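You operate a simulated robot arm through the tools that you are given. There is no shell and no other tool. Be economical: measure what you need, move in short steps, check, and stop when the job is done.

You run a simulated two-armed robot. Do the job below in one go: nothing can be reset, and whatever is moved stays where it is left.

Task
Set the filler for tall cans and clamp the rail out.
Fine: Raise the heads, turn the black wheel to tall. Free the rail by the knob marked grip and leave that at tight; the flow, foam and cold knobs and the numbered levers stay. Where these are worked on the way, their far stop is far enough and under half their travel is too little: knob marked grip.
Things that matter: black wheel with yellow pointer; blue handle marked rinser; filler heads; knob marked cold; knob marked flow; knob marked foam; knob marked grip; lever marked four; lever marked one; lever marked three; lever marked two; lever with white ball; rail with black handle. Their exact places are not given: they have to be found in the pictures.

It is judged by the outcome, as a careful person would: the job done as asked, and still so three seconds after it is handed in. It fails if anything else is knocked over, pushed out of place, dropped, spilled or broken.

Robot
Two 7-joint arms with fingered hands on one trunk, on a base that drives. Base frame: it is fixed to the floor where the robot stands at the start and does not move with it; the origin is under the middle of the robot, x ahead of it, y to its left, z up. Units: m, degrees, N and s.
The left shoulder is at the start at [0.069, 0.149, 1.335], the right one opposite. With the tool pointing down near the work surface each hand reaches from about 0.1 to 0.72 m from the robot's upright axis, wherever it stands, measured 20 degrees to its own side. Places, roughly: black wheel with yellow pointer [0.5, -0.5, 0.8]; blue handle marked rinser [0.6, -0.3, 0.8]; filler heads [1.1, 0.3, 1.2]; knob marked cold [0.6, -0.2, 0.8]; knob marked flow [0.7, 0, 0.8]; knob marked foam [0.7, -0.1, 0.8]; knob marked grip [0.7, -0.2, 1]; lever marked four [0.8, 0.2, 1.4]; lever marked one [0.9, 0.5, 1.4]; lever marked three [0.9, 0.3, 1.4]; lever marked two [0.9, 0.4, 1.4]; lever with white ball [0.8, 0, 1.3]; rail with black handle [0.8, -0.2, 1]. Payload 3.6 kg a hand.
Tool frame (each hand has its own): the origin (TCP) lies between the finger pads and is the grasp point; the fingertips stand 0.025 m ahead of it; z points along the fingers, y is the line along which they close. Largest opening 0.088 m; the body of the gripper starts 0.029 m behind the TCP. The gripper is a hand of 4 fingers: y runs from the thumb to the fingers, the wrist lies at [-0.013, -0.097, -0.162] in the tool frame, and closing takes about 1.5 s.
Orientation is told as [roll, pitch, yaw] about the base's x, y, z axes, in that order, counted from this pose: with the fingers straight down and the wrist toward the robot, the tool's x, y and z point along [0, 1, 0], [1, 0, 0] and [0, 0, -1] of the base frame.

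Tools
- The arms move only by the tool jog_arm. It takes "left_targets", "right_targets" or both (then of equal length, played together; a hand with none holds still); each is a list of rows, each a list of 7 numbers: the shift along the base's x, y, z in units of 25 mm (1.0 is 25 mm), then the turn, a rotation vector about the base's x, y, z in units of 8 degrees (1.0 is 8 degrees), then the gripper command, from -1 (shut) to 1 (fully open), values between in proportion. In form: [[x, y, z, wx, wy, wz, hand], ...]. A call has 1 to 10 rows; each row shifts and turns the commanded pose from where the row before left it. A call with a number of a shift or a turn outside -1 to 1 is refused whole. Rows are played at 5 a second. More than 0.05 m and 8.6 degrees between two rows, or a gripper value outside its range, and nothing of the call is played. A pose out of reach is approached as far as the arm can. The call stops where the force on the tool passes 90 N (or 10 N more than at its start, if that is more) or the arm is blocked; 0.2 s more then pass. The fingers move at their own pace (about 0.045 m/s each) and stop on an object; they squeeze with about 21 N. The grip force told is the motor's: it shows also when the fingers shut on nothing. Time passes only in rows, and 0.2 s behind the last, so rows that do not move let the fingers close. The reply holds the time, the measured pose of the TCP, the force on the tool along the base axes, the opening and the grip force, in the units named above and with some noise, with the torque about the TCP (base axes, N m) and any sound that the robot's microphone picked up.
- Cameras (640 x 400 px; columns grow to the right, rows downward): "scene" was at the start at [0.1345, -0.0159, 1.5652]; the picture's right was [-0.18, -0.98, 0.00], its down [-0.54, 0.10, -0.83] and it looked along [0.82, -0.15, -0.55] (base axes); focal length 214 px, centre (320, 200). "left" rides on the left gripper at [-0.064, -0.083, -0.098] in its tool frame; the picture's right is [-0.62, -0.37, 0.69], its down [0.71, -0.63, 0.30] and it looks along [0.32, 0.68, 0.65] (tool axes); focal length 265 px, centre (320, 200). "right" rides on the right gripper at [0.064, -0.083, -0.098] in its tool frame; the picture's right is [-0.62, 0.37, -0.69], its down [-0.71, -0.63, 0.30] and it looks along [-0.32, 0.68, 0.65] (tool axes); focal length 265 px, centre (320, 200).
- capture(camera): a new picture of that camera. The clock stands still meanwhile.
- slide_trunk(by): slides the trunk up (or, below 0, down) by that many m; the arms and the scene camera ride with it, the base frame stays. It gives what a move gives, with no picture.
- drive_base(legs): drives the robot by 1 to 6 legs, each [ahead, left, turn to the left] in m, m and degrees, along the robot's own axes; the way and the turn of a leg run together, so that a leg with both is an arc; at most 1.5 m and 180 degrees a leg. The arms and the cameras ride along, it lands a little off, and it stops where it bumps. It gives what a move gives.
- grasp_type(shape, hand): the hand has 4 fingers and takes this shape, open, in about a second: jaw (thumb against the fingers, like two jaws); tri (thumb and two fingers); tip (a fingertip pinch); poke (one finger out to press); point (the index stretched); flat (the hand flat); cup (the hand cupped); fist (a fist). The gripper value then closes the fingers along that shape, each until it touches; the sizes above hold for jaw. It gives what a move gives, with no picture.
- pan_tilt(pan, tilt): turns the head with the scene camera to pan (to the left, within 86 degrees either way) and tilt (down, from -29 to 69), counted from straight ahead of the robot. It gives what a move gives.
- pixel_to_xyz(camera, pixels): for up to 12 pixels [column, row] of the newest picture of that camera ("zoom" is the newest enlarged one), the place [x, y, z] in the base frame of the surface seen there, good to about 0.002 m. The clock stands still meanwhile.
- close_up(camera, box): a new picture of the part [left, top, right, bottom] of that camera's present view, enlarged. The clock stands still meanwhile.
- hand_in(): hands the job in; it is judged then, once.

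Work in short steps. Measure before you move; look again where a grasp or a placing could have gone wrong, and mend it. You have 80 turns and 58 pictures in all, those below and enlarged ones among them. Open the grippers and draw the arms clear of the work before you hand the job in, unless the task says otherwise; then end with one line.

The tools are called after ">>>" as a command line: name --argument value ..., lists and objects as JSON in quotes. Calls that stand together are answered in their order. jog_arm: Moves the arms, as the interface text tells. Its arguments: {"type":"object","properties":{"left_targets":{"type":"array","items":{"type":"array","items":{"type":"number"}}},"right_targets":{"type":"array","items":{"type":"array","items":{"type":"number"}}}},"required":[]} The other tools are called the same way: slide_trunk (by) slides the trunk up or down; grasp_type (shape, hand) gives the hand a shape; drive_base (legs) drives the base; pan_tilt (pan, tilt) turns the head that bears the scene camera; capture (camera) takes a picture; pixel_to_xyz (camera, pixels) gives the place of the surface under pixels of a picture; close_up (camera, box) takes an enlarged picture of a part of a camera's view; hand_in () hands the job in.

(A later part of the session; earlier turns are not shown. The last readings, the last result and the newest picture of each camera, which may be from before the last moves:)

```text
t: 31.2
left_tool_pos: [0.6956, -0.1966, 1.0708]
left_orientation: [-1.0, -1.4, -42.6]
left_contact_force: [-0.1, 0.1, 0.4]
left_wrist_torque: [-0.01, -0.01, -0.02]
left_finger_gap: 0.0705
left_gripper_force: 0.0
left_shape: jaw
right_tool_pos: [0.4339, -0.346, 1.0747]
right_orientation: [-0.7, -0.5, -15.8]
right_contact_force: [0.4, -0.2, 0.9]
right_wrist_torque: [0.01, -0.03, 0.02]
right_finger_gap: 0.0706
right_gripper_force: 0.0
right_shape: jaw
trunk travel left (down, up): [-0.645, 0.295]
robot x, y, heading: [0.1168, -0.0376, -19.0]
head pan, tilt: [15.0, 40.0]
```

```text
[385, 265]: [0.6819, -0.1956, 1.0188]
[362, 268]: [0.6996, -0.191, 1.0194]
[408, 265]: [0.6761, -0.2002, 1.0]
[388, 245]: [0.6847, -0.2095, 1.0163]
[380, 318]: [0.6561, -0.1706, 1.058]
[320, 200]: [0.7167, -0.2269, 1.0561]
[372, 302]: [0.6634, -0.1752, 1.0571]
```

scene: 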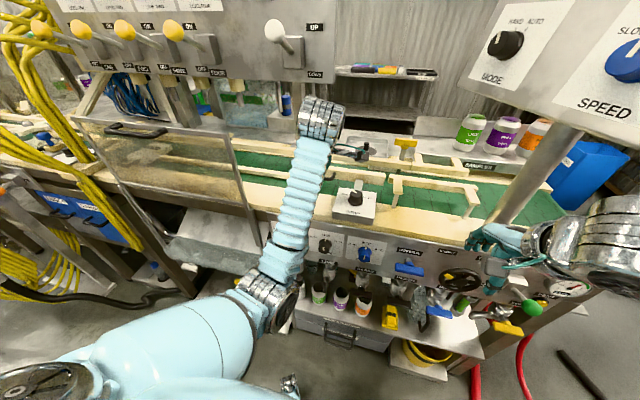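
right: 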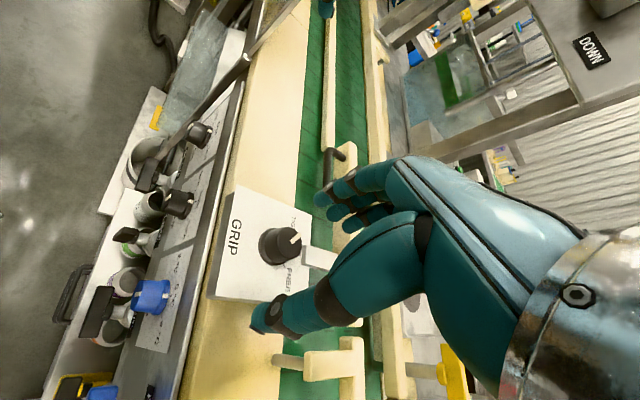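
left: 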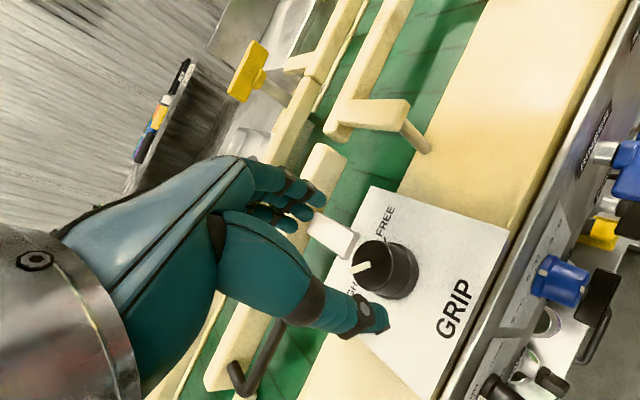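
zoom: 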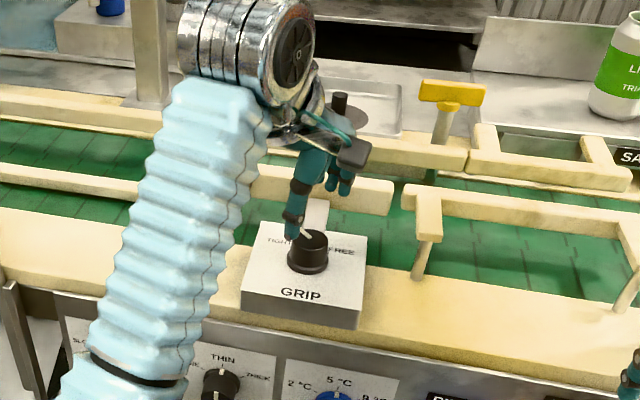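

The fingertips straddle the knob centre (0.691,-0.196) well. I descend to z≈1.021 and close.

>>> jog_arm --left_targets '[[-0.08, 0, -0.7, 0.1, 0.1, 0, 0.6], [-0.08, 0, -0.7, 0, 0, 0, 0.6], [0, 0, -0.6, 0, 0, 0, 0.6], [0, 0, 0, 0, 0, 0, -0.8], [0, 0, 0, 0, 0, 0, -0.8], [0, 0, 0, 0, 0, 0, -0.8], [0, 0, 0, 0, 0, 0, -0.8], [0, 0, 0, 0, 0, 0, -0.8], [0, 0, 0, 0, 0, 0, -0.8]]'

```text
t: 33.2
left_tool_pos: [0.681, -0.204, 1.016]
left_orientation: [-1.5, 0.2, -43.7]
left_contact_force: [-4.3, -5.7, -3.8]
left_wrist_torque: [-0.12, 0.11, -0.06]
left_finger_gap: 0.0119
left_gripper_force: 21.2
left_shape: jaw
right_tool_pos: [0.4331, -0.3465, 1.0746]
right_orientation: [-0.6, -0.6, -15.8]
right_contact_force: [-0.9, 0.4, 0.5]
right_wrist_torque: [0.01, -0.04, 0.0]
right_finger_gap: 0.0704
right_gripper_force: 0.1
right_shape: jaw
trunk travel left (down, up): [-0.645, 0.295]
robot x, y, heading: [0.1183, -0.0426, -19.0]
head pan, tilt: [15.0, 40.0]
```

Closed with gap 0.012, less than the knob width. I check with both views.

>>> capture --camera "left"

>>> close_up --camera "scene" --box '[320, 150, 400, 230]'

```text
28 pictures are left
```

left: 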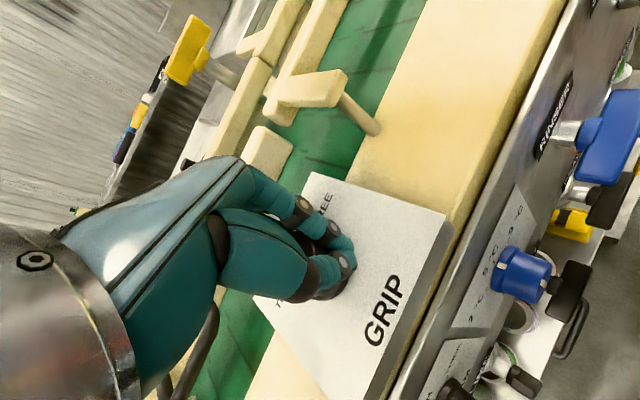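

```text
5.00 times, centred on (360, 190) of scene
```

zoom: 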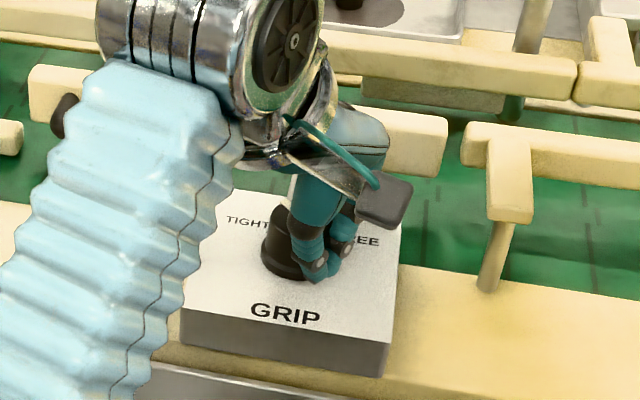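

The fingers slipped off to the near-right side of the knob. I measure the visible knob in this zoom to refine its centre.

>>> pixel_to_xyz --camera "zoom" --pixels '[[278, 210], [272, 225], [286, 215], [270, 245], [288, 250], [230, 190], [398, 210], [388, 345], [183, 312], [265, 265]]'

>>> jog_arm --left_targets '[[0, 0, 0, 0, 0, 0, 0.6], [0, 0, 0, 0, 0, 0, 0.6], [0, 0, 0, 0, 0, 0, 0.6], [0, 0, 0, 0, 0, 0, 0.6], [0, 0, 0.8, 0, 0, 0, 0.6], [0, 0, 0.8, 0, 0, 0, 0.6]]'

>>> capture --camera "left"

```text
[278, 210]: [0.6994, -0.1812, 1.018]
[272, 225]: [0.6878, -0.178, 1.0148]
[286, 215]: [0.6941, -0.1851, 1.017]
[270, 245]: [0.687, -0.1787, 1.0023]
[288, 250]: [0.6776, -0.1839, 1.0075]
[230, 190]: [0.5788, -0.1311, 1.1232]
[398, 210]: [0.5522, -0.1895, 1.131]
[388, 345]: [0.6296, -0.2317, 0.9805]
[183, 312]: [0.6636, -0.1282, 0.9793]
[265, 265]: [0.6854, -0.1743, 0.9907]
```

```text
t: 34.6
left_tool_pos: [0.6818, -0.203, 1.0577]
left_orientation: [-1.5, 0.2, -43.6]
left_contact_force: [0.0, 0.0, 0.2]
left_wrist_torque: [0.03, 0.01, -0.01]
left_finger_gap: 0.0703
left_gripper_force: 0.1
left_shape: jaw
right_tool_pos: [0.4338, -0.3457, 1.0732]
right_orientation: [-0.6, -0.5, -15.7]
right_contact_force: [-0.3, -0.3, -0.3]
right_wrist_torque: [0.01, -0.01, 0.0]
right_finger_gap: 0.0704
right_gripper_force: 0.0
right_shape: jaw
trunk travel left (down, up): [-0.645, 0.295]
robot x, y, heading: [0.118, -0.0393, -19.2]
head pan, tilt: [15.0, 40.0]
```

```text
26 pictures are left
```

left: 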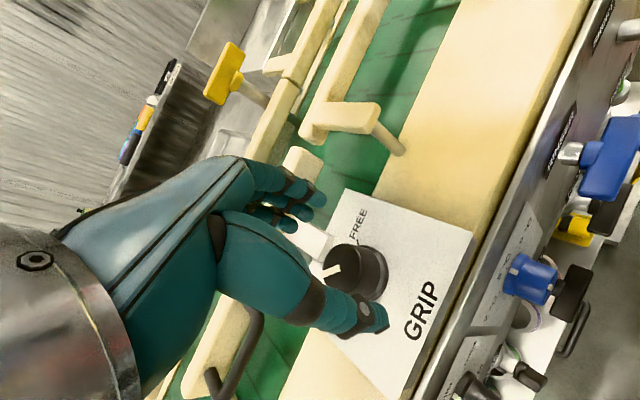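

The settled TCP is (0.682,-0.203), about 1 cm off the knob centre (0.692,-0.194): the arm had simply lagged before. I correct, descend and let it settle.

>>> jog_arm --left_targets '[[0.41, 0.36, 0, 0.1, 0, 0, 0.6], [0, 0, 0, 0, 0, 0, 0.6], [0, 0, -0.5, 0, 0, 0, 0.6], [0, 0, -0.5, 0, 0, 0, 0.6], [0, 0, -0.5, 0, 0, 0, 0.6], [0, 0, 0, 0, 0, 0, 0.6], [0, 0, 0, 0, 0, 0, 0.6]]'

```text
t: 36.2
left_tool_pos: [0.6933, -0.193, 1.0198]
left_orientation: [-1.0, 0.6, -43.5]
left_contact_force: [0.1, -0.1, 0.8]
left_wrist_torque: [-0.03, 0.02, 0.04]
left_finger_gap: 0.0703
left_gripper_force: 0.1
left_shape: jaw
right_tool_pos: [0.4331, -0.3445, 1.0754]
right_orientation: [-0.9, -0.5, -15.8]
right_contact_force: [0.2, -0.2, 0.5]
right_wrist_torque: [-0.02, 0.02, -0.02]
right_finger_gap: 0.0704
right_gripper_force: 0.0
right_shape: jaw
trunk travel left (down, up): [-0.645, 0.295]
robot x, y, heading: [0.1188, -0.0398, -19.2]
head pan, tilt: [15.0, 40.0]
```

Well placed at (0.693,-0.193,1.020). I close on the knob, then turn it clockwise.

>>> jog_arm --left_targets '[[0, 0, 0, 0, 0, 0, -0.8], [0, 0, 0, 0, 0, 0, -0.8], [0, 0, 0, 0, 0, 0, -0.8], [0, 0, 0, 0, 0, 0, -0.8], [0, 0, 0, 0, 0, 0, -0.8], [0, 0, 0, 0, 0, 0, -0.8], [0, 0, 0, 0, 0, 0, -0.8]]'

>>> jog_arm --left_targets '[[0, 0, 0, 0, 0, -0.8, -0.8], [0, 0, 0, 0, 0, -0.8, -0.8], [0, 0, 0, 0, 0, -0.8, -0.8], [0, 0, 0, 0, 0, -0.8, -0.8], [0, 0, 0, 0, 0, -0.8, -0.8], [0, 0, 0, 0, 0, -0.8, -0.8]]'

```text
t: 37.8
left_tool_pos: [0.6942, -0.1943, 1.0197]
left_orientation: [-0.8, 0.4, -43.6]
left_contact_force: [-0.9, 2.2, -0.9]
left_wrist_torque: [0.04, 0.04, -0.03]
left_finger_gap: 0.0288
left_gripper_force: 20.8
left_shape: jaw
right_tool_pos: [0.4344, -0.3444, 1.0733]
right_orientation: [-0.8, -0.5, -15.8]
right_contact_force: [0.1, 0.0, -0.5]
right_wrist_torque: [0.01, -0.02, 0.0]
right_finger_gap: 0.0707
right_gripper_force: 0.0
right_shape: jaw
trunk travel left (down, up): [-0.645, 0.295]
robot x, y, heading: [0.1165, -0.0394, -19.3]
head pan, tilt: [15.0, 40.0]
```

```text
t: 39.2
left_tool_pos: [0.6938, -0.193, 1.0197]
left_orientation: [-0.9, 0.5, -82.1]
left_contact_force: [1.8, 4.6, 1.4]
left_wrist_torque: [0.04, -0.04, 0.02]
left_finger_gap: 0.0283
left_gripper_force: 21.2
left_shape: jaw
right_tool_pos: [0.4338, -0.3454, 1.0739]
right_orientation: [-0.9, -0.5, -15.8]
right_contact_force: [-0.7, 0.2, 0.4]
right_wrist_torque: [0.0, 0.02, 0.02]
right_finger_gap: 0.0705
right_gripper_force: 0.0
right_shape: jaw
trunk travel left (down, up): [-0.645, 0.295]
robot x, y, heading: [0.1163, -0.0391, -19.2]
head pan, tilt: [15.0, 40.0]
```

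Good grip (gap 0.028) and 38° turned. I continue clockwise until a stop shows in torque.

>>> jog_arm --left_targets '[[0, 0, 0, 0, 0, -0.8, -0.8], [0, 0, 0, 0, 0, -0.8, -0.8], [0, 0, 0, 0, 0, -0.8, -0.8], [0, 0, 0, 0, 0, -0.8, -0.8]]'

>>> jog_arm --left_targets '[[0, 0, 0, 0, 0, -0.8, -0.8], [0, 0, 0, 0, 0, -0.8, -0.8], [0, 0, 0, 0, 0, -0.8, -0.8], [0, 0, 0, 0, 0, 0, -0.8]]'

>>> capture --camera "left"

```text
t: 40.2
left_tool_pos: [0.6935, -0.1919, 1.019]
left_orientation: [-1.0, 0.5, -107.7]
left_contact_force: [5.0, 5.3, 3.9]
left_wrist_torque: [0.09, -0.13, 0.03]
left_finger_gap: 0.0285
left_gripper_force: 20.6
left_shape: jaw
right_tool_pos: [0.4349, -0.3443, 1.0736]
right_orientation: [-0.8, -0.5, -15.8]
right_contact_force: [-0.2, 0.0, 0.3]
right_wrist_torque: [-0.01, 0.02, -0.02]
right_finger_gap: 0.0704
right_gripper_force: 0.1
right_shape: jaw
trunk travel left (down, up): [-0.645, 0.295]
robot x, y, heading: [0.1163, -0.0362, -19.3]
head pan, tilt: [15.0, 40.0]
```

```text
t: 41.2
left_tool_pos: [0.6929, -0.1925, 1.0185]
left_orientation: [-0.9, 0.5, -126.9]
left_contact_force: [8.3, 4.3, 6.0]
left_wrist_torque: [0.09, -0.15, 0.03]
left_finger_gap: 0.0284
left_gripper_force: 21.2
left_shape: jaw
right_tool_pos: [0.4341, -0.3436, 1.0745]
right_orientation: [-0.8, -0.6, -15.7]
right_contact_force: [-0.3, -0.7, -0.2]
right_wrist_torque: [0.01, 0.03, 0.02]
right_finger_gap: 0.0705
right_gripper_force: 0.0
right_shape: jaw
trunk travel left (down, up): [-0.645, 0.295]
robot x, y, heading: [0.1164, -0.0423, -18.9]
head pan, tilt: [15.0, 40.0]
```

```text
25 pictures are left
```

left: 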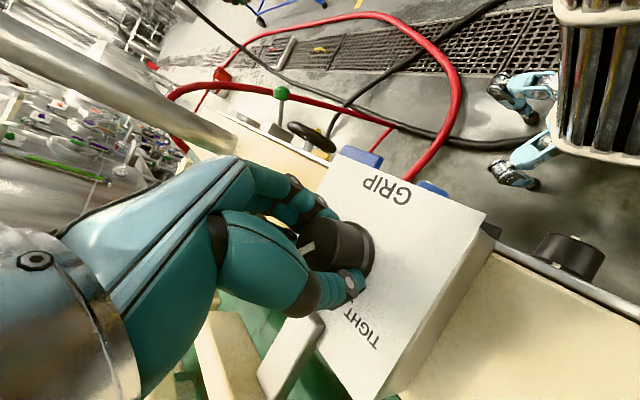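

About 83° turned, pointer heading toward the FREE side. I turn a bit more looking for the stop, then release and check.

>>> jog_arm --left_targets '[[0, 0, 0, 0, 0, -0.7, -0.8], [0, 0, 0, 0, 0, -0.7, -0.8], [0, 0, 0, 0, 0, -0.7, -0.8], [0, 0, 0, 0, 0, 0, -0.8]]'

>>> jog_arm --left_targets '[[0, 0, 0, 0, 0, 0, 0.6], [0, 0, 0, 0, 0, 0, 0.6], [0, 0, 0, 0, 0, 0, 0.6], [0, 0, 0, 0, 0, 0, 0.6], [0, 0, 0.8, 0, 0, 0, 0.6], [0, 0, 0.8, 0, 0, 0, 0.6], [0, 0, 0.8, 0, 0, 0, 0.6]]'

>>> capture --camera "left"

```text
t: 42.2
left_tool_pos: [0.6939, -0.1939, 1.0168]
left_orientation: [-0.8, 0.6, -143.8]
left_contact_force: [10.1, -0.9, 6.9]
left_wrist_torque: [0.04, -0.26, 0.12]
left_finger_gap: 0.0283
left_gripper_force: 21.4
left_shape: jaw
right_tool_pos: [0.4354, -0.3445, 1.0733]
right_orientation: [-0.7, -0.3, -15.9]
right_contact_force: [0.2, 0.4, -0.1]
right_wrist_torque: [0.01, 0.01, 0.0]
right_finger_gap: 0.0706
right_gripper_force: 0.0
right_shape: jaw
trunk travel left (down, up): [-0.645, 0.295]
robot x, y, heading: [0.1168, -0.0424, -19.1]
head pan, tilt: [15.0, 40.0]
```

```text
t: 43.8
left_tool_pos: [0.6903, -0.1893, 1.077]
left_orientation: [-0.9, 0.7, -143.6]
left_contact_force: [0.2, 1.7, -0.5]
left_wrist_torque: [-0.01, 0.0, 0.0]
left_finger_gap: 0.0704
left_gripper_force: 0.0
left_shape: jaw
left hand out of reach, approached as far as the arm can: row 7
right_tool_pos: [0.4332, -0.3449, 1.0739]
right_orientation: [-0.8, -0.5, -15.8]
right_contact_force: [-0.3, 0.4, -0.4]
right_wrist_torque: [0.0, 0.0, 0.0]
right_finger_gap: 0.0707
right_gripper_force: 0.1
right_shape: jaw
trunk travel left (down, up): [-0.645, 0.295]
robot x, y, heading: [0.1178, -0.0428, -19.1]
head pan, tilt: [15.0, 40.0]
```

```text
24 pictures are left
```

left: 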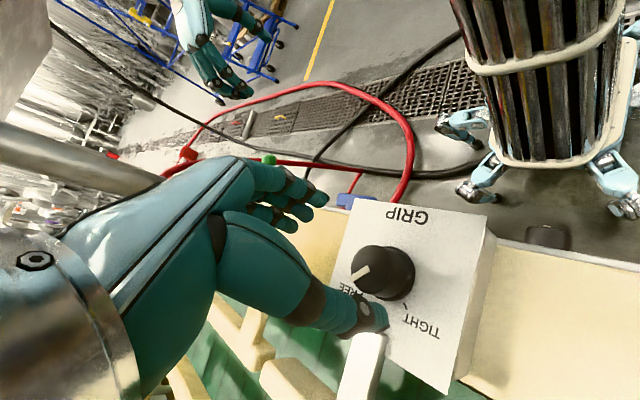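

The pointer now sits at FREE. I lift off, unwind the left wrist and bring it above the rail handle near (0.79,-0.10).

>>> jog_arm --left_targets '[[0, 0, 0.2, 0, 0, 1, 0.6], [0, 0, 0.2, 0, 0, 1, 0.6], [0, 0, 0.2, 0, 0, 1, 0.6], [0, 0.2, 0.2, 0, 0, 1, 0.6], [0.1, 0.3, 0, 0, 0, 1, 0.6], [0.2, 0.4, 0, 0, 0, 1, 0.6], [0.4, 0.4, 0, 0, 0, 1, 0.6], [0.4, 0.4, 0, 0, 0, 1, 0.6], [0.4, 0.4, 0, 0, 0, 1, 0.6], [0.4, 0.4, 0, 0, 0, 1, 0.6]]'

>>> jog_arm --left_targets '[[0.4, 0.2, 0, 0, 0, 1, 0.4], [0.4, 0.2, 0, 0, 0, 1, 0.4], [0.4, 0.2, 0, 0, 0, 1, 0.4], [0.4, 0.2, 0, 0, 0, 0.5, 0.4], [0, 0, 0, 0, 0, 0, 0.4]]'

>>> capture --camera "left"

```text
t: 46.2
left_tool_pos: [0.7969, -0.1988, 1.0695]
left_orientation: [-4.1, 4.1, -67.7]
left_contact_force: [-1.8, -0.7, -5.6]
left_wrist_torque: [-0.09, -0.1, 0.05]
left_finger_gap: 0.0701
left_gripper_force: 0.0
left_shape: jaw
left hand out of reach, approached as far as the arm can: row 1, 2, 3, 4, 5, 6, 7, 8, 9, 10
right_tool_pos: [0.4312, -0.3366, 1.0779]
right_orientation: [-1.3, -0.8, -15.8]
right_contact_force: [-0.4, 0.2, 0.2]
right_wrist_torque: [-0.11, -0.02, -0.03]
right_finger_gap: 0.0703
right_gripper_force: 0.0
right_shape: jaw
trunk travel left (down, up): [-0.645, 0.295]
robot x, y, heading: [0.1178, -0.0431, -19.0]
head pan, tilt: [15.0, 40.0]
stopped in row 10 (left hand): the arm was blocked; the commanded pose is now the measured one
```

```text
t: 47.4
left_tool_pos: [0.8304, -0.1868, 1.0731]
left_orientation: [-3.4, 4.0, -39.7]
left_contact_force: [-0.6, -0.1, 1.3]
left_wrist_torque: [-0.01, -0.03, 0.02]
left_finger_gap: 0.0617
left_gripper_force: 0.1
left_shape: jaw
left hand out of reach, approached as far as the arm can: row 2
right_tool_pos: [0.4245, -0.3412, 1.0778]
right_orientation: [-0.8, -1.2, -15.8]
right_contact_force: [0.6, -0.5, 1.2]
right_wrist_torque: [0.02, 0.01, -0.01]
right_finger_gap: 0.0708
right_gripper_force: 0.0
right_shape: jaw
trunk travel left (down, up): [-0.645, 0.295]
robot x, y, heading: [0.116, -0.0406, -19.0]
head pan, tilt: [15.0, 40.0]
```

```text
23 pictures are left
```

left: 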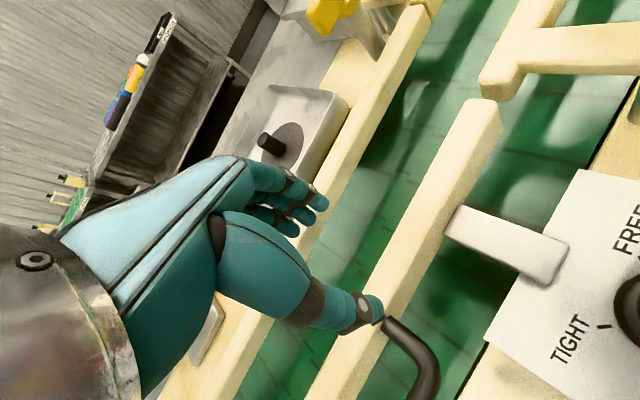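

The hand drifted to (0.83,-0.187) with a slight block. I look at the scene before going on.

>>> capture --camera "scene"

```text
22 pictures are left
```

scene: 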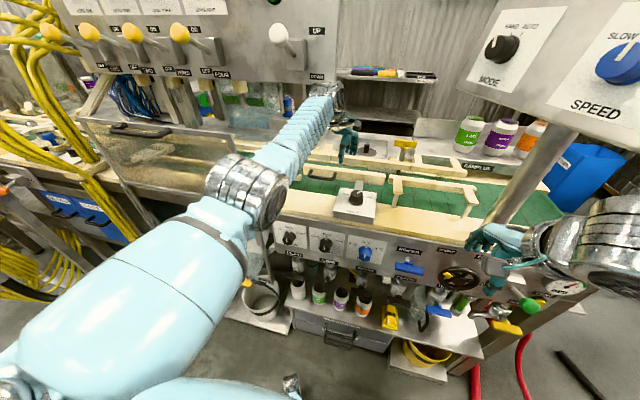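

The left wrist is near the filler panel's lower corner. I draw the hand back toward the robot, then left, squaring it with the rail.

>>> jog_arm --left_targets '[[-0.98, 0.35, 0.1, 0.2, -0.2, 0, 0.4], [-0.98, 0.35, 0.1, 0.2, -0.2, 0, 0.4], [-0.98, 0.35, 0.1, 0, 0, 0, 0.4], [-0.98, 0.35, 0, 0, 0, 0, 0.4], [-0.98, 0.35, 0, 0, 0, 0, 0.4], [0.2, 0.65, 0, 0, 0, 0.6, 0.4], [0.2, 0.65, 0, 0, 0, 0.6, 0.4], [0.2, 0.65, 0, 0, 0, 0.6, 0.4], [0.2, 0.65, 0, 0, 0, 0.6, 0.4], [0, 0, 0, 0, 0, 0, 0.4]]'

>>> capture --camera "left"

```text
t: 49.6
left_tool_pos: [0.7386, -0.0819, 1.0782]
left_orientation: [1.1, 3.7, -20.1]
left_contact_force: [-0.5, 0.3, 0.2]
left_wrist_torque: [0.03, 0.0, 0.04]
left_finger_gap: 0.0618
left_gripper_force: 0.1
left_shape: jaw
right_tool_pos: [0.4325, -0.3448, 1.0745]
right_orientation: [-0.8, -0.5, -15.8]
right_contact_force: [-0.1, 0.8, 0.2]
right_wrist_torque: [0.0, 0.04, 0.04]
right_finger_gap: 0.0706
right_gripper_force: 0.0
right_shape: jaw
trunk travel left (down, up): [-0.645, 0.295]
robot x, y, heading: [0.1173, -0.0404, -19.0]
head pan, tilt: [15.0, 40.0]
```

```text
21 pictures are left
```

left: 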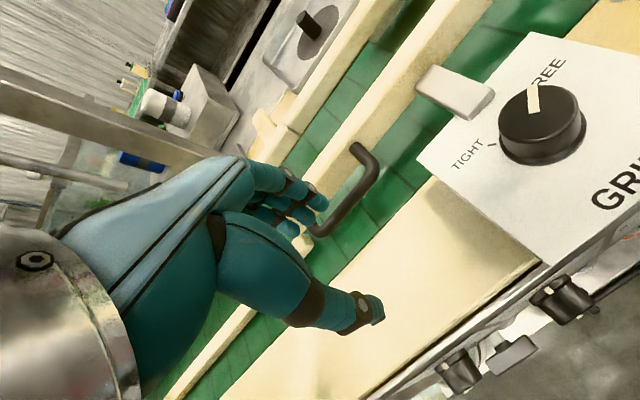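

The knob clearly points at FREE. I measure the handle bar in this view.

>>> pixel_to_xyz --camera "left" --pixels '[[348, 207], [325, 230], [370, 180], [372, 163], [357, 148], [340, 170], [318, 215]]'

```text
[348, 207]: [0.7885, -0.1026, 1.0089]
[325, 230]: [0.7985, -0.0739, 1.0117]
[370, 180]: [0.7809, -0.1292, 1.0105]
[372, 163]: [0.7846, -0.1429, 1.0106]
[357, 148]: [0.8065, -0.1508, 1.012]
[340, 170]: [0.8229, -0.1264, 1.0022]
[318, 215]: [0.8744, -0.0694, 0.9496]
```

The bar centre is about (0.789,-0.103,1.01). I set the opening to 0.05, go above slightly on the near side, and descend with the fingers inside the handle.

>>> jog_arm --left_targets '[[0.58, -0.25, 0, -0.1, -0.4, 0, 0.14], [0.58, -0.25, 0, 0, 0, 0, 0.14], [0.58, -0.25, 0, 0, 0, 0, 0.14], [0, 0, 0, 0, 0, 0, 0.14], [0, 0, 0, 0, 0, 0, 0.14], [0, 0, -0.8, 0, 0, 0, 0.14], [0, 0, 0, 0, 0, 0, 0.14]]'

>>> capture --camera "left"

```text
t: 51.2
left_tool_pos: [0.7851, -0.0996, 1.0579]
left_orientation: [1.3, 0.5, -20.2]
left_contact_force: [0.4, 0.0, -0.7]
left_wrist_torque: [-0.03, -0.01, -0.02]
left_finger_gap: 0.0507
left_gripper_force: 0.0
left_shape: jaw
right_tool_pos: [0.4326, -0.3456, 1.0742]
right_orientation: [-0.7, -0.5, -15.8]
right_contact_force: [0.3, 0.4, 0.5]
right_wrist_torque: [0.0, 0.02, 0.03]
right_finger_gap: 0.0708
right_gripper_force: 0.0
right_shape: jaw
trunk travel left (down, up): [-0.645, 0.295]
robot x, y, heading: [0.1181, -0.0398, -19.0]
head pan, tilt: [15.0, 40.0]
```

```text
20 pictures are left
```

left: 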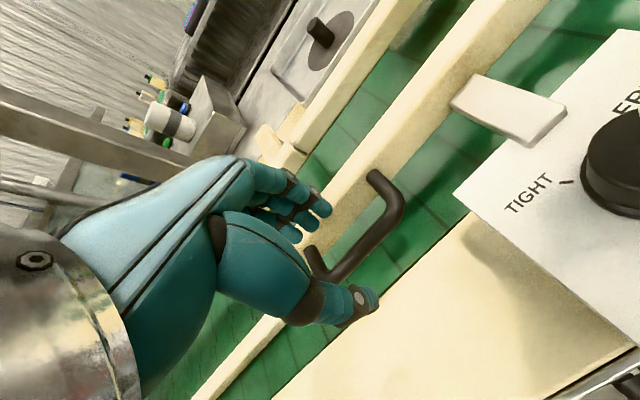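

Aligned over the handle. I descend and close.

>>> jog_arm --left_targets '[[0, 0, -0.7, 0, 0, 0, 0.14], [0, 0, -0.7, 0, 0, 0, 0.14], [0, 0, -0.6, 0, 0, 0, 0.14], [0, 0, 0, 0, 0, 0, 0.14], [0, 0, 0, 0, 0, 0, -1], [0, 0, 0, 0, 0, 0, -1], [0, 0, 0, 0, 0, 0, -1], [0, 0, 0, 0, 0, 0, -1], [0, 0, 0, 0, 0, 0, -1], [0, 0, 0, 0, 0, 0, -1]]'

>>> capture --camera "left"

```text
t: 53.4
left_tool_pos: [0.7824, -0.099, 1.0076]
left_orientation: [1.2, 0.7, -20.2]
left_contact_force: [-7.7, 0.6, -5.6]
left_wrist_torque: [0.02, 0.08, -0.01]
left_finger_gap: 0.0024
left_gripper_force: 20.6
left_shape: jaw
right_tool_pos: [0.4324, -0.3453, 1.0739]
right_orientation: [-0.7, -0.5, -15.8]
right_contact_force: [-0.3, -0.5, -0.1]
right_wrist_torque: [-0.01, -0.02, 0.02]
right_finger_gap: 0.0707
right_gripper_force: 0.0
right_shape: jaw
trunk travel left (down, up): [-0.645, 0.295]
robot x, y, heading: [0.1182, -0.0387, -19.2]
head pan, tilt: [15.0, 40.0]
```

```text
19 pictures are left
```

left: 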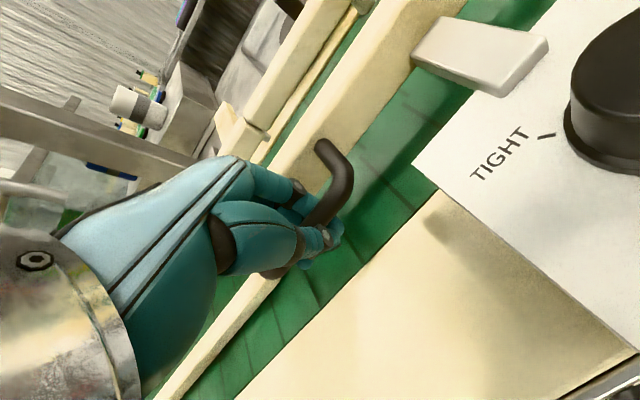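

The handle is in the grip. I pull the rail toward the robot gradually.

>>> jog_arm --left_targets '[[-0.47, 0.165, 0, 0, 0, 0, -1], [-0.47, 0.165, 0, 0, 0, 0, -1], [-0.47, 0.165, 0, 0, 0, 0, -1], [0, 0, 0, 0, 0, 0, -1]]'

>>> capture --camera "left"

```text
t: 54.4
left_tool_pos: [0.7504, -0.0884, 1.0069]
left_orientation: [1.3, 0.5, -20.3]
left_contact_force: [0.5, -4.2, -7.8]
left_wrist_torque: [0.0, 0.07, -0.02]
left_finger_gap: 0.0027
left_gripper_force: 21.0
left_shape: jaw
right_tool_pos: [0.4336, -0.3453, 1.0736]
right_orientation: [-0.7, -0.3, -15.8]
right_contact_force: [-0.8, 0.1, 0.0]
right_wrist_torque: [0.0, 0.02, -0.04]
right_finger_gap: 0.0705
right_gripper_force: 0.1
right_shape: jaw
trunk travel left (down, up): [-0.645, 0.295]
robot x, y, heading: [0.1125, -0.0411, -19.1]
head pan, tilt: [15.0, 40.0]
```

```text
18 pictures are left
```

left: 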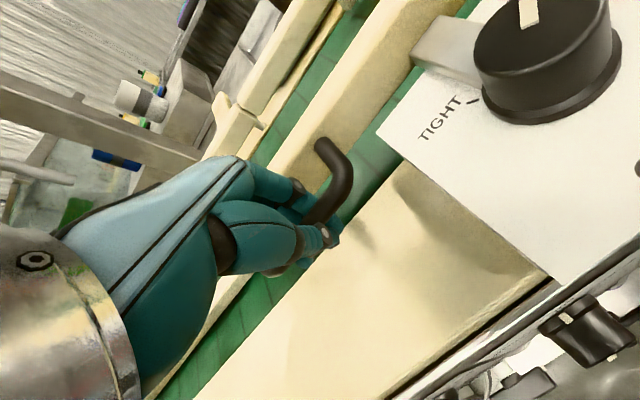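

The rail follows the hand freely. I keep pulling until it meets its stop.

>>> jog_arm --left_targets '[[-0.47, 0.165, 0, 0, 0, 0, -1], [-0.47, 0.165, 0, 0, 0, 0, -1], [0, 0, 0, 0, 0, 0, -1]]'

>>> jog_arm --left_targets '[[-0.3, 0.105, 0, 0, 0, 0, -1], [0, 0, 0, 0, 0, 0, -1]]'

>>> close_up --camera "scene" --box '[270, 130, 470, 240]'

```text
t: 55.2
left_tool_pos: [0.7305, -0.0818, 1.0055]
left_orientation: [1.2, 0.5, -20.1]
left_contact_force: [24.3, -13.8, -1.6]
left_wrist_torque: [-0.04, -0.03, 0.0]
left_finger_gap: 0.006
left_gripper_force: 21.1
left_shape: jaw
right_tool_pos: [0.4388, -0.3468, 1.0718]
right_orientation: [-0.7, -0.3, -15.8]
right_contact_force: [-0.1, -0.4, 0.4]
right_wrist_torque: [0.0, 0.0, 0.0]
right_finger_gap: 0.0704
right_gripper_force: 0.0
right_shape: jaw
trunk travel left (down, up): [-0.645, 0.295]
robot x, y, heading: [0.1186, -0.0401, -19.1]
head pan, tilt: [15.0, 40.0]
```

```text
t: 55.8
left_tool_pos: [0.7289, -0.0805, 1.0052]
left_orientation: [1.2, 0.3, -20.3]
left_contact_force: [39.4, -14.8, 1.2]
left_wrist_torque: [0.01, -0.07, 0.07]
left_finger_gap: 0.0093
left_gripper_force: 21.1
left_shape: jaw
right_tool_pos: [0.4405, -0.3479, 1.0709]
right_orientation: [-0.7, 0.0, -15.8]
right_contact_force: [-0.8, 0.3, 1.0]
right_wrist_torque: [-0.04, 0.0, 0.0]
right_finger_gap: 0.0708
right_gripper_force: 0.1
right_shape: jaw
trunk travel left (down, up): [-0.645, 0.295]
robot x, y, heading: [0.1198, -0.0387, -19.1]
head pan, tilt: [15.0, 40.0]
```

```text
3.20 times, centred on (370, 185) of scene
```

zoom: 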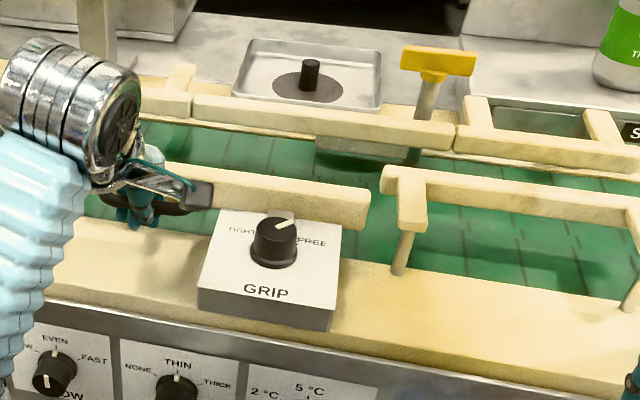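

The rail is out against its stop (about 39 N, no more motion). I relax the pull, open modestly, and lift clear.

>>> jog_arm --left_targets '[[0.3, -0.105, 0, 0, 0, 0, -1], [0.15, -0.05, 0, 0, 0, 0, -1], [0, 0, 0, 0, 0, 0, 0.0], [0, 0, 0, 0, 0, 0, 0.0], [0, 0, 0, 0, 0, 0, 0.0], [0, 0, 0, 0, 0, 0, 0.0], [0, 0, 0.8, 0, 0, 0, 0.0], [0, 0, 0.8, 0, 0, 0, 0.0], [0, 0, 0.8, 0, 0, 0, 0.0], [0, 0, 0, 0, 0, 0, 0.2]]'

>>> jog_arm --left_targets '[[-0.2, -0.75, 0, 0, 0, -0.6, 0.6], [-0.2, -0.75, 0, 0, 0, -0.6, 0.6], [-0.2, -0.75, 0, 0, 0, -0.6, 0.6], [-0.2, -0.75, 0, 0, 0, -0.6, 0.6], [-0.2, -0.75, 0, 0, 0, -0.6, 0.6], [0, 0, 0, 0, 0, 0, 0.6], [0, 0, 0, 0, 0, 0, 0.6]]'

>>> capture --camera "left"

```text
t: 58.0
left_tool_pos: [0.7311, -0.0809, 1.0684]
left_orientation: [1.3, 0.5, -20.1]
left_contact_force: [0.4, 0.2, 0.2]
left_wrist_torque: [-0.01, -0.02, 0.0]
left_finger_gap: 0.0525
left_gripper_force: 0.0
left_shape: jaw
right_tool_pos: [0.4339, -0.3449, 1.0725]
right_orientation: [-0.8, -0.4, -15.8]
right_contact_force: [-0.3, -0.5, 0.2]
right_wrist_torque: [-0.01, -0.01, -0.01]
right_finger_gap: 0.0707
right_gripper_force: 0.0
right_shape: jaw
trunk travel left (down, up): [-0.645, 0.295]
robot x, y, heading: [0.1139, -0.0414, -19.0]
head pan, tilt: [15.0, 40.0]
```

```text
t: 59.6
left_tool_pos: [0.7037, -0.1752, 1.0672]
left_orientation: [1.3, 0.4, -44.3]
left_contact_force: [-0.7, -0.1, 0.2]
left_wrist_torque: [-0.04, 0.02, 0.0]
left_finger_gap: 0.07
left_gripper_force: 0.1
left_shape: jaw
right_tool_pos: [0.4338, -0.3452, 1.0745]
right_orientation: [-0.8, -0.4, -15.7]
right_contact_force: [-0.3, 0.5, -0.2]
right_wrist_torque: [-0.02, -0.03, 0.02]
right_finger_gap: 0.0706
right_gripper_force: 0.1
right_shape: jaw
trunk travel left (down, up): [-0.645, 0.295]
robot x, y, heading: [0.1163, -0.0367, -19.2]
head pan, tilt: [15.0, 40.0]
```

```text
16 pictures are left
```

left: 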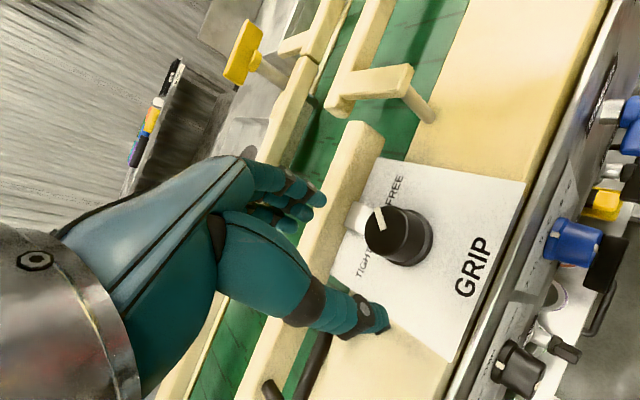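

The rail bar now sits close behind the knob, so I use a narrower opening. I centre on the knob and wind the wrist clockwise to about −130° in place.

>>> jog_arm --left_targets '[[-0.22, -0.38, -0.1, -0.15, 0, -1, 0.2], [-0.22, -0.38, -0.1, 0, 0, -1, 0.2], [0, 0, 0, 0, 0, -1, 0.2], [0, 0, 0, 0, 0, -1, 0.2], [0, 0, 0, 0, 0, -1, 0.2], [0, 0, 0, 0, 0, -1, 0.2], [0, 0, 0, 0, 0, -1, 0.2], [0, 0, 0, 0, 0, -1, 0.2], [0, 0, 0, 0, 0, -1, 0.2], [0, 0, 0, 0, 0, -1, 0.2]]'

>>> jog_arm --left_targets '[[0, 0, 0, 0, 0, -0.8, 0.2], [0, 0, 0, 0, 0, 0, 0.2], [0, 0, 0, 0, 0, 0, 0.2]]'

```text
t: 61.8
left_tool_pos: [0.6934, -0.1953, 1.0634]
left_orientation: [0.6, -0.4, -124.4]
left_contact_force: [-0.3, 0.4, 0.2]
left_wrist_torque: [-0.01, 0.02, 0.0]
left_finger_gap: 0.0531
left_gripper_force: 0.0
left_shape: jaw
right_tool_pos: [0.4332, -0.3462, 1.0742]
right_orientation: [-0.7, -0.5, -15.9]
right_contact_force: [0.0, 0.1, -0.4]
right_wrist_torque: [-0.01, -0.01, 0.0]
right_finger_gap: 0.0706
right_gripper_force: 0.0
right_shape: jaw
trunk travel left (down, up): [-0.645, 0.295]
robot x, y, heading: [0.1158, -0.0422, -18.9]
head pan, tilt: [15.0, 40.0]
```

```text
t: 62.6
left_tool_pos: [0.6916, -0.1932, 1.0631]
left_orientation: [0.5, -0.4, -130.6]
left_contact_force: [0.2, 0.8, 0.0]
left_wrist_torque: [-0.01, -0.02, 0.0]
left_finger_gap: 0.0533
left_gripper_force: 0.1
left_shape: jaw
right_tool_pos: [0.4336, -0.3456, 1.0751]
right_orientation: [-0.8, -0.4, -15.8]
right_contact_force: [0.0, 0.2, 0.8]
right_wrist_torque: [0.0, -0.04, -0.03]
right_finger_gap: 0.0707
right_gripper_force: 0.0
right_shape: jaw
trunk travel left (down, up): [-0.645, 0.295]
robot x, y, heading: [0.1138, -0.0404, -19.1]
head pan, tilt: [15.0, 40.0]
```

Centred at (0.692,-0.193). I descend to about z 1.019 and close.

>>> jog_arm --left_targets '[[0.05, 0, -0.6, 0, 0, 0, 0.2], [0, 0, -0.6, 0, 0, 0, 0.2], [0, 0, -0.55, 0, 0, 0, 0.2], [0, 0, 0, 0, 0, 0, 0.2], [0, 0, 0, 0, 0, 0, -0.8], [0, 0, 0, 0, 0, 0, -0.8], [0, 0, 0, 0, 0, 0, -0.8], [0, 0, 0, 0, 0, 0, -0.8], [0, 0, 0, 0, 0, 0, -0.8]]'

```text
t: 64.6
left_tool_pos: [0.6947, -0.1944, 1.0181]
left_orientation: [0.5, -0.5, -130.6]
left_contact_force: [1.3, 1.1, -1.0]
left_wrist_torque: [0.0, 0.01, 0.0]
left_finger_gap: 0.0284
left_gripper_force: 21.4
left_shape: jaw
right_tool_pos: [0.4332, -0.346, 1.0742]
right_orientation: [-0.8, -0.5, -15.8]
right_contact_force: [0.0, 0.6, 0.3]
right_wrist_torque: [0.05, -0.01, -0.01]
right_finger_gap: 0.0704
right_gripper_force: 0.1
right_shape: jaw
trunk travel left (down, up): [-0.645, 0.295]
robot x, y, heading: [0.1196, -0.0424, -18.9]
head pan, tilt: [15.0, 40.0]
```

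Good grip (0.028). I turn counter-clockwise back toward TIGHT.

>>> jog_arm --left_targets '[[0, 0, 0, 0, 0, 0.8, -0.8], [0, 0, 0, 0, 0, 0.8, -0.8], [0, 0, 0, 0, 0, 0.8, -0.8], [0, 0, 0, 0, 0, 0.8, -0.8], [0, 0, 0, 0, 0, 0.8, -0.8], [0, 0, 0, 0, 0, 0.8, -0.8], [0, 0, 0, 0, 0, 0.8, -0.8], [0, 0, 0, 0, 0, 0.8, -0.8]]'

>>> jog_arm --left_targets '[[0, 0, 0, 0, 0, 0.8, -0.8], [0, 0, 0, 0, 0, 0.8, -0.8], [0, 0, 0, 0, 0, 0.8, -0.8], [0, 0, 0, 0, 0, 0.8, -0.8], [0, 0, 0, 0, 0, 0.8, -0.8], [0, 0, 0, 0, 0, 0.8, -0.8], [0, 0, 0, 0, 0, 0, -0.8]]'

>>> close_up --camera "scene" --box '[310, 150, 410, 230]'

```text
t: 66.4
left_tool_pos: [0.694, -0.1939, 1.0199]
left_orientation: [0.5, -0.3, -79.3]
left_contact_force: [1.3, -1.4, 1.0]
left_wrist_torque: [-0.05, 0.0, -0.01]
left_finger_gap: 0.0286
left_gripper_force: 21.0
left_shape: jaw
right_tool_pos: [0.4333, -0.3449, 1.0744]
right_orientation: [-0.6, -0.6, -15.9]
right_contact_force: [-0.1, 0.3, 0.7]
right_wrist_torque: [-0.03, -0.02, 0.0]
right_finger_gap: 0.0705
right_gripper_force: 0.0
right_shape: jaw
trunk travel left (down, up): [-0.645, 0.295]
robot x, y, heading: [0.1169, -0.0417, -19.0]
head pan, tilt: [15.0, 40.0]
```

```text
t: 68.0
left_tool_pos: [0.694, -0.195, 1.0195]
left_orientation: [0.4, -0.5, -40.9]
left_contact_force: [1.6, -2.4, 0.6]
left_wrist_torque: [-0.05, -0.04, -0.04]
left_finger_gap: 0.0283
left_gripper_force: 21.4
left_shape: jaw
right_tool_pos: [0.4334, -0.3463, 1.0744]
right_orientation: [-0.7, -0.5, -15.8]
right_contact_force: [0.6, -0.8, 0.8]
right_wrist_torque: [0.0, -0.05, 0.02]
right_finger_gap: 0.0707
right_gripper_force: 0.0
right_shape: jaw
trunk travel left (down, up): [-0.645, 0.295]
robot x, y, heading: [0.1154, -0.0389, -19.0]
head pan, tilt: [15.0, 40.0]
```

```text
5.00 times, centred on (360, 190) of scene
```

zoom: 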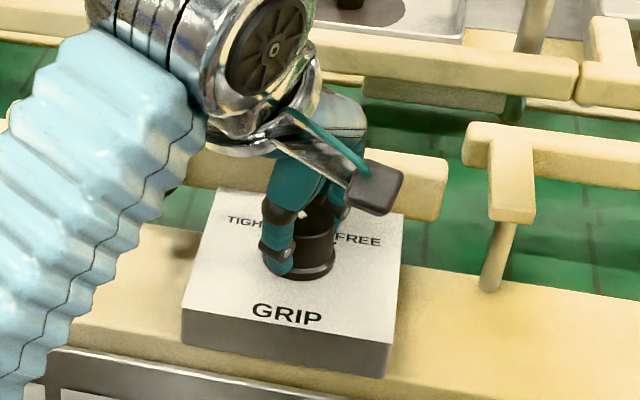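

90° turned; the outward turn was about 100°. I turn another 12°, then release, lift and look at the pointer.

>>> jog_arm --left_targets '[[0, 0, 0, 0, 0, 0.5, -0.8], [0, 0, 0, 0, 0, 0.5, -0.8], [0, 0, 0, 0, 0, 0.5, -0.8], [0, 0, 0, 0, 0, 0, -0.8]]'

>>> jog_arm --left_targets '[[0, 0, 0, 0, 0, 0, 0.2], [0, 0, 0, 0, 0, 0, 0.2], [0, 0, 0, 0, 0, 0, 0.2], [0, 0, 0.8, 0, 0, 0, 0.2], [0, 0, 0.8, 0, 0, 0, 0.2], [0, 0, 0.5, 0, 0, 0, 0.2], [0, 0, 0, 0, 0, 0, 0.2]]'

>>> capture --camera "left"

```text
t: 69.0
left_tool_pos: [0.6928, -0.1955, 1.0205]
left_orientation: [0.6, -0.4, -29.0]
left_contact_force: [-3.3, -5.0, -2.7]
left_wrist_torque: [-0.16, -0.02, -0.16]
left_finger_gap: 0.0278
left_gripper_force: 21.1
left_shape: jaw
right_tool_pos: [0.4334, -0.3468, 1.0746]
right_orientation: [-0.6, -0.5, -15.7]
right_contact_force: [-0.3, -0.2, 0.6]
right_wrist_torque: [-0.03, -0.01, 0.04]
right_finger_gap: 0.0704
right_gripper_force: 0.0
right_shape: jaw
trunk travel left (down, up): [-0.645, 0.295]
robot x, y, heading: [0.1142, -0.0444, -19.2]
head pan, tilt: [15.0, 40.0]
```

```text
t: 70.6
left_tool_pos: [0.6938, -0.1948, 1.073]
left_orientation: [0.6, -0.5, -29.0]
left_contact_force: [0.3, 0.1, 0.0]
left_wrist_torque: [-0.01, 0.0, -0.03]
left_finger_gap: 0.0524
left_gripper_force: 0.0
left_shape: jaw
right_tool_pos: [0.4335, -0.3449, 1.0741]
right_orientation: [-0.8, -0.5, -15.8]
right_contact_force: [-0.1, 1.0, -0.4]
right_wrist_torque: [-0.04, -0.01, -0.02]
right_finger_gap: 0.0704
right_gripper_force: 0.1
right_shape: jaw
trunk travel left (down, up): [-0.645, 0.295]
robot x, y, heading: [0.1152, -0.0423, -19.0]
head pan, tilt: [15.0, 40.0]
```

```text
14 pictures are left
```

left: 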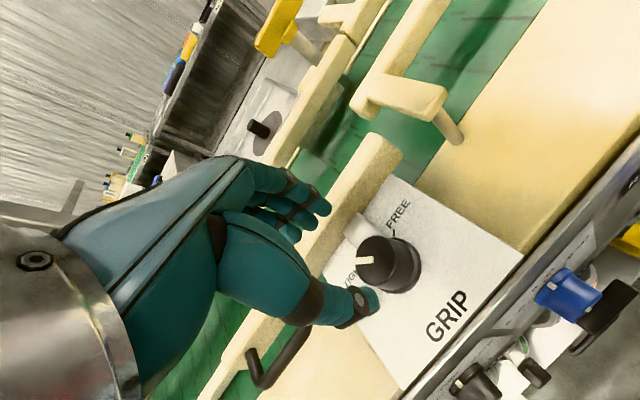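

The pointer is back at TIGHT against its stop, the rail is out. I withdraw the left hand, and turn the head to the wheel.

>>> jog_arm --left_targets '[[-0.31, 0.84, 0.4, 0, 0, 0, 0.2], [-0.31, 0.84, 0.4, 0, 0, 0, 0.2], [-0.31, 0.84, 0.2, 0, 0, 0, 0.2], [-0.5, 0.7, 0, 0, 0, 0, 0.2], [-0.7, 0.7, 0, 0, 0, 0, 0.2], [-0.7, 0.7, 0, 0, 0, 0, 0.2], [-0.7, 0.5, 0, 0, 0, 0, 0.2]]'

>>> jog_arm --right_targets '[[-0.5, 0.7, 0, 0, 0, 0, 0.6], [-0.5, 0.7, 0, 0, 0, 0, 0.6], [-0.5, 0.7, 0, 0, 0, 0, 0.6]]'

>>> pan_tilt --pan -20 --tilt 48

>>> capture --camera "scene"

```text
t: 72.2
left_tool_pos: [0.6021, -0.0645, 1.0969]
left_orientation: [0.5, -0.5, -29.0]
left_contact_force: [0.3, -0.2, 0.3]
left_wrist_torque: [0.02, -0.03, 0.02]
left_finger_gap: 0.0523
left_gripper_force: 0.1
left_shape: jaw
right_tool_pos: [0.4323, -0.344, 1.0742]
right_orientation: [-0.9, -0.6, -15.8]
right_contact_force: [-0.1, 0.6, 0.0]
right_wrist_torque: [-0.03, 0.03, 0.02]
right_finger_gap: 0.0705
right_gripper_force: 0.0
right_shape: jaw
trunk travel left (down, up): [-0.645, 0.295]
robot x, y, heading: [0.1149, -0.0397, -19.1]
head pan, tilt: [15.0, 40.0]
```

```text
t: 73.0
left_tool_pos: [0.6036, -0.0646, 1.0963]
left_orientation: [0.4, -0.4, -29.0]
left_contact_force: [0.0, 0.5, -0.2]
left_wrist_torque: [-0.02, 0.02, 0.04]
left_finger_gap: 0.0525
left_gripper_force: 0.2
left_shape: jaw
right_tool_pos: [0.4346, -0.2968, 1.0905]
right_orientation: [-0.8, -0.4, -15.9]
right_contact_force: [0.5, -0.2, -0.1]
right_wrist_torque: [-0.01, -0.01, -0.05]
right_finger_gap: 0.0705
right_gripper_force: 0.0
right_shape: jaw
right hand out of reach, approached as far as the arm can: row 1, 2, 3
trunk travel left (down, up): [-0.645, 0.295]
robot x, y, heading: [0.1181, -0.0402, -19.1]
head pan, tilt: [15.0, 40.0]
```

```text
t: 74.0
left_tool_pos: [0.603, -0.0645, 1.0977]
left_orientation: [0.6, -0.6, -29.0]
left_contact_force: [-0.1, -1.0, -0.1]
left_wrist_torque: [0.02, -0.01, -0.01]
left_finger_gap: 0.0526
left_gripper_force: 0.0
left_shape: jaw
right_tool_pos: [0.4353, -0.2983, 1.0907]
right_orientation: [-0.8, -0.4, -15.8]
right_contact_force: [0.1, -0.8, 0.1]
right_wrist_torque: [0.03, -0.02, -0.01]
right_finger_gap: 0.0706
right_gripper_force: 0.0
right_shape: jaw
trunk travel left (down, up): [-0.645, 0.295]
robot x, y, heading: [0.119, -0.0411, -18.9]
head pan, tilt: [-20.0, 48.0]
```

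```text
13 pictures are left
```

scene: 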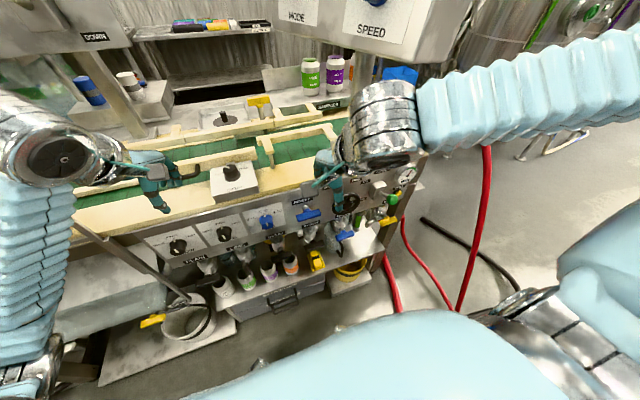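

The right hand blocks the wheel's view and the arm is cramped. I back the base off by 0.1 m, rotate the right hand away later; first a close look at the wheel.

>>> drive_base --legs '[[-0.1, 0, 0]]'

>>> close_up --camera "scene" --box '[280, 150, 430, 260]'

```text
t: 75.2
left_tool_pos: [0.5078, -0.0295, 1.0968]
left_orientation: [0.5, -0.5, -28.9]
left_contact_force: [-0.9, 0.8, -1.1]
left_wrist_torque: [0.0, 0.05, 0.0]
left_finger_gap: 0.0523
left_gripper_force: 0.0
left_shape: jaw
right_tool_pos: [0.3395, -0.2619, 1.0906]
right_orientation: [-1.0, -0.3, -15.8]
right_contact_force: [0.2, 0.0, 0.1]
right_wrist_torque: [-0.01, 0.03, 0.04]
right_finger_gap: 0.0708
right_gripper_force: 0.1
right_shape: jaw
trunk travel left (down, up): [-0.645, 0.295]
robot x, y, heading: [0.0181, -0.0088, -19.3]
head pan, tilt: [-20.0, 48.0]
```

```text
3.64 times, centred on (355, 205) of scene
```

zoom: 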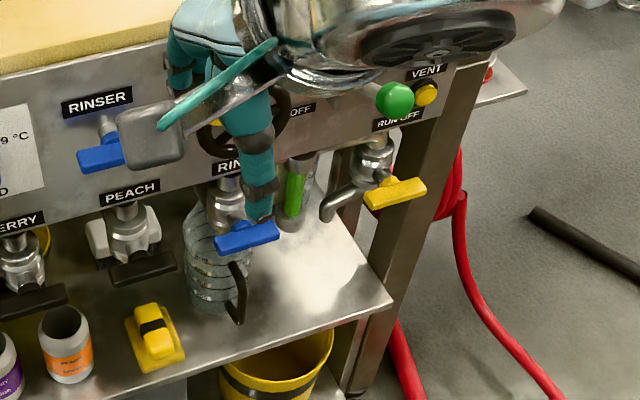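

I rotate the right hand to point forward while lowering it and moving it in front of the wheel, staying about 0.15 m off the panel.

>>> jog_arm --right_targets '[[0, -0.3, -0.3, -0.28, -0.93, 0, 0.6], [0, -0.3, -0.3, -0.28, -0.93, 0, 0.6], [0, -0.3, -0.3, -0.28, -0.93, 0, 0.6], [0, -0.3, -0.3, -0.28, -0.93, 0, 0.6], [0, -0.3, -0.3, -0.28, -0.93, 0, 0.6], [0, -0.3, -0.3, -0.28, -0.93, 0, 0.6], [0, -0.3, -0.4, -0.28, -0.93, 0, 0.6], [0, -0.3, -0.4, -0.28, -0.93, 0, 0.6], [0, -0.3, -0.4, -0.28, -0.93, 0, 0.6], [0, 0, 0, 0, 0, 0, 0.6]]'

>>> grasp_type --hand "right" --shape "poke"

>>> capture --camera "scene"

>>> capture --camera "right"

```text
t: 77.4
left_tool_pos: [0.5088, -0.0302, 1.0964]
left_orientation: [0.6, -0.5, -28.9]
left_contact_force: [1.4, 0.0, -0.5]
left_wrist_torque: [0.0, 0.0, 0.01]
left_finger_gap: 0.0525
left_gripper_force: 0.0
left_shape: jaw
right_tool_pos: [0.4278, -0.3389, 1.0329]
right_orientation: [-3.5, -70.3, -13.8]
right_contact_force: [-0.4, 1.0, -0.3]
right_wrist_torque: [-0.01, -0.01, 0.03]
right_finger_gap: 0.0707
right_gripper_force: 0.1
right_shape: jaw
right hand out of reach, approached as far as the arm can: row 1, 2, 3, 4, 5
trunk travel left (down, up): [-0.645, 0.295]
robot x, y, heading: [0.015, -0.0057, -19.0]
head pan, tilt: [-20.0, 48.0]
```

```text
t: 78.3
left_tool_pos: [0.5067, -0.0306, 1.0957]
left_orientation: [0.5, -0.3, -28.9]
left_contact_force: [-1.1, -0.6, -1.0]
left_wrist_torque: [-0.04, 0.0, -0.01]
left_finger_gap: 0.0527
left_gripper_force: 0.0
left_shape: jaw
right_tool_pos: [0.4285, -0.3397, 1.0336]
right_orientation: [-3.6, -70.3, -13.7]
right_contact_force: [0.1, -0.1, 0.0]
right_wrist_torque: [-0.04, 0.02, 0.0]
right_finger_gap: 0.0
right_gripper_force: 0.1
right_shape: poke
trunk travel left (down, up): [-0.645, 0.295]
robot x, y, heading: [0.0149, -0.0088, -19.2]
head pan, tilt: [-20.0, 48.0]
```

```text
11 pictures are left
```

scene: 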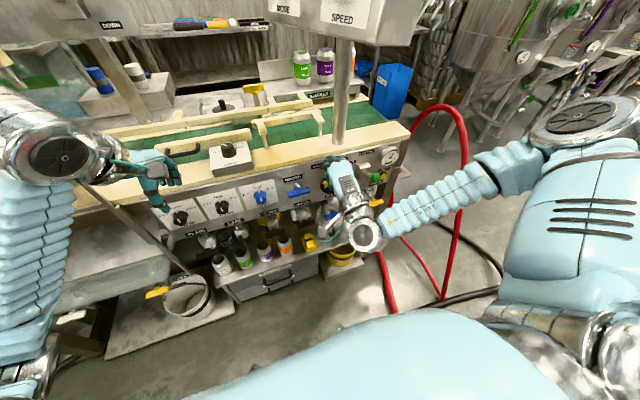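

```text
10 pictures are left
```

right: 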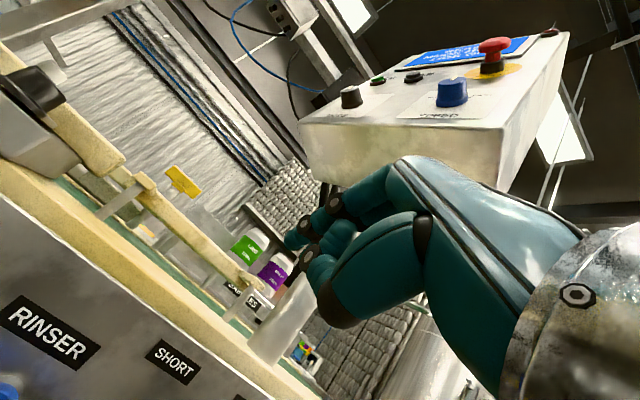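

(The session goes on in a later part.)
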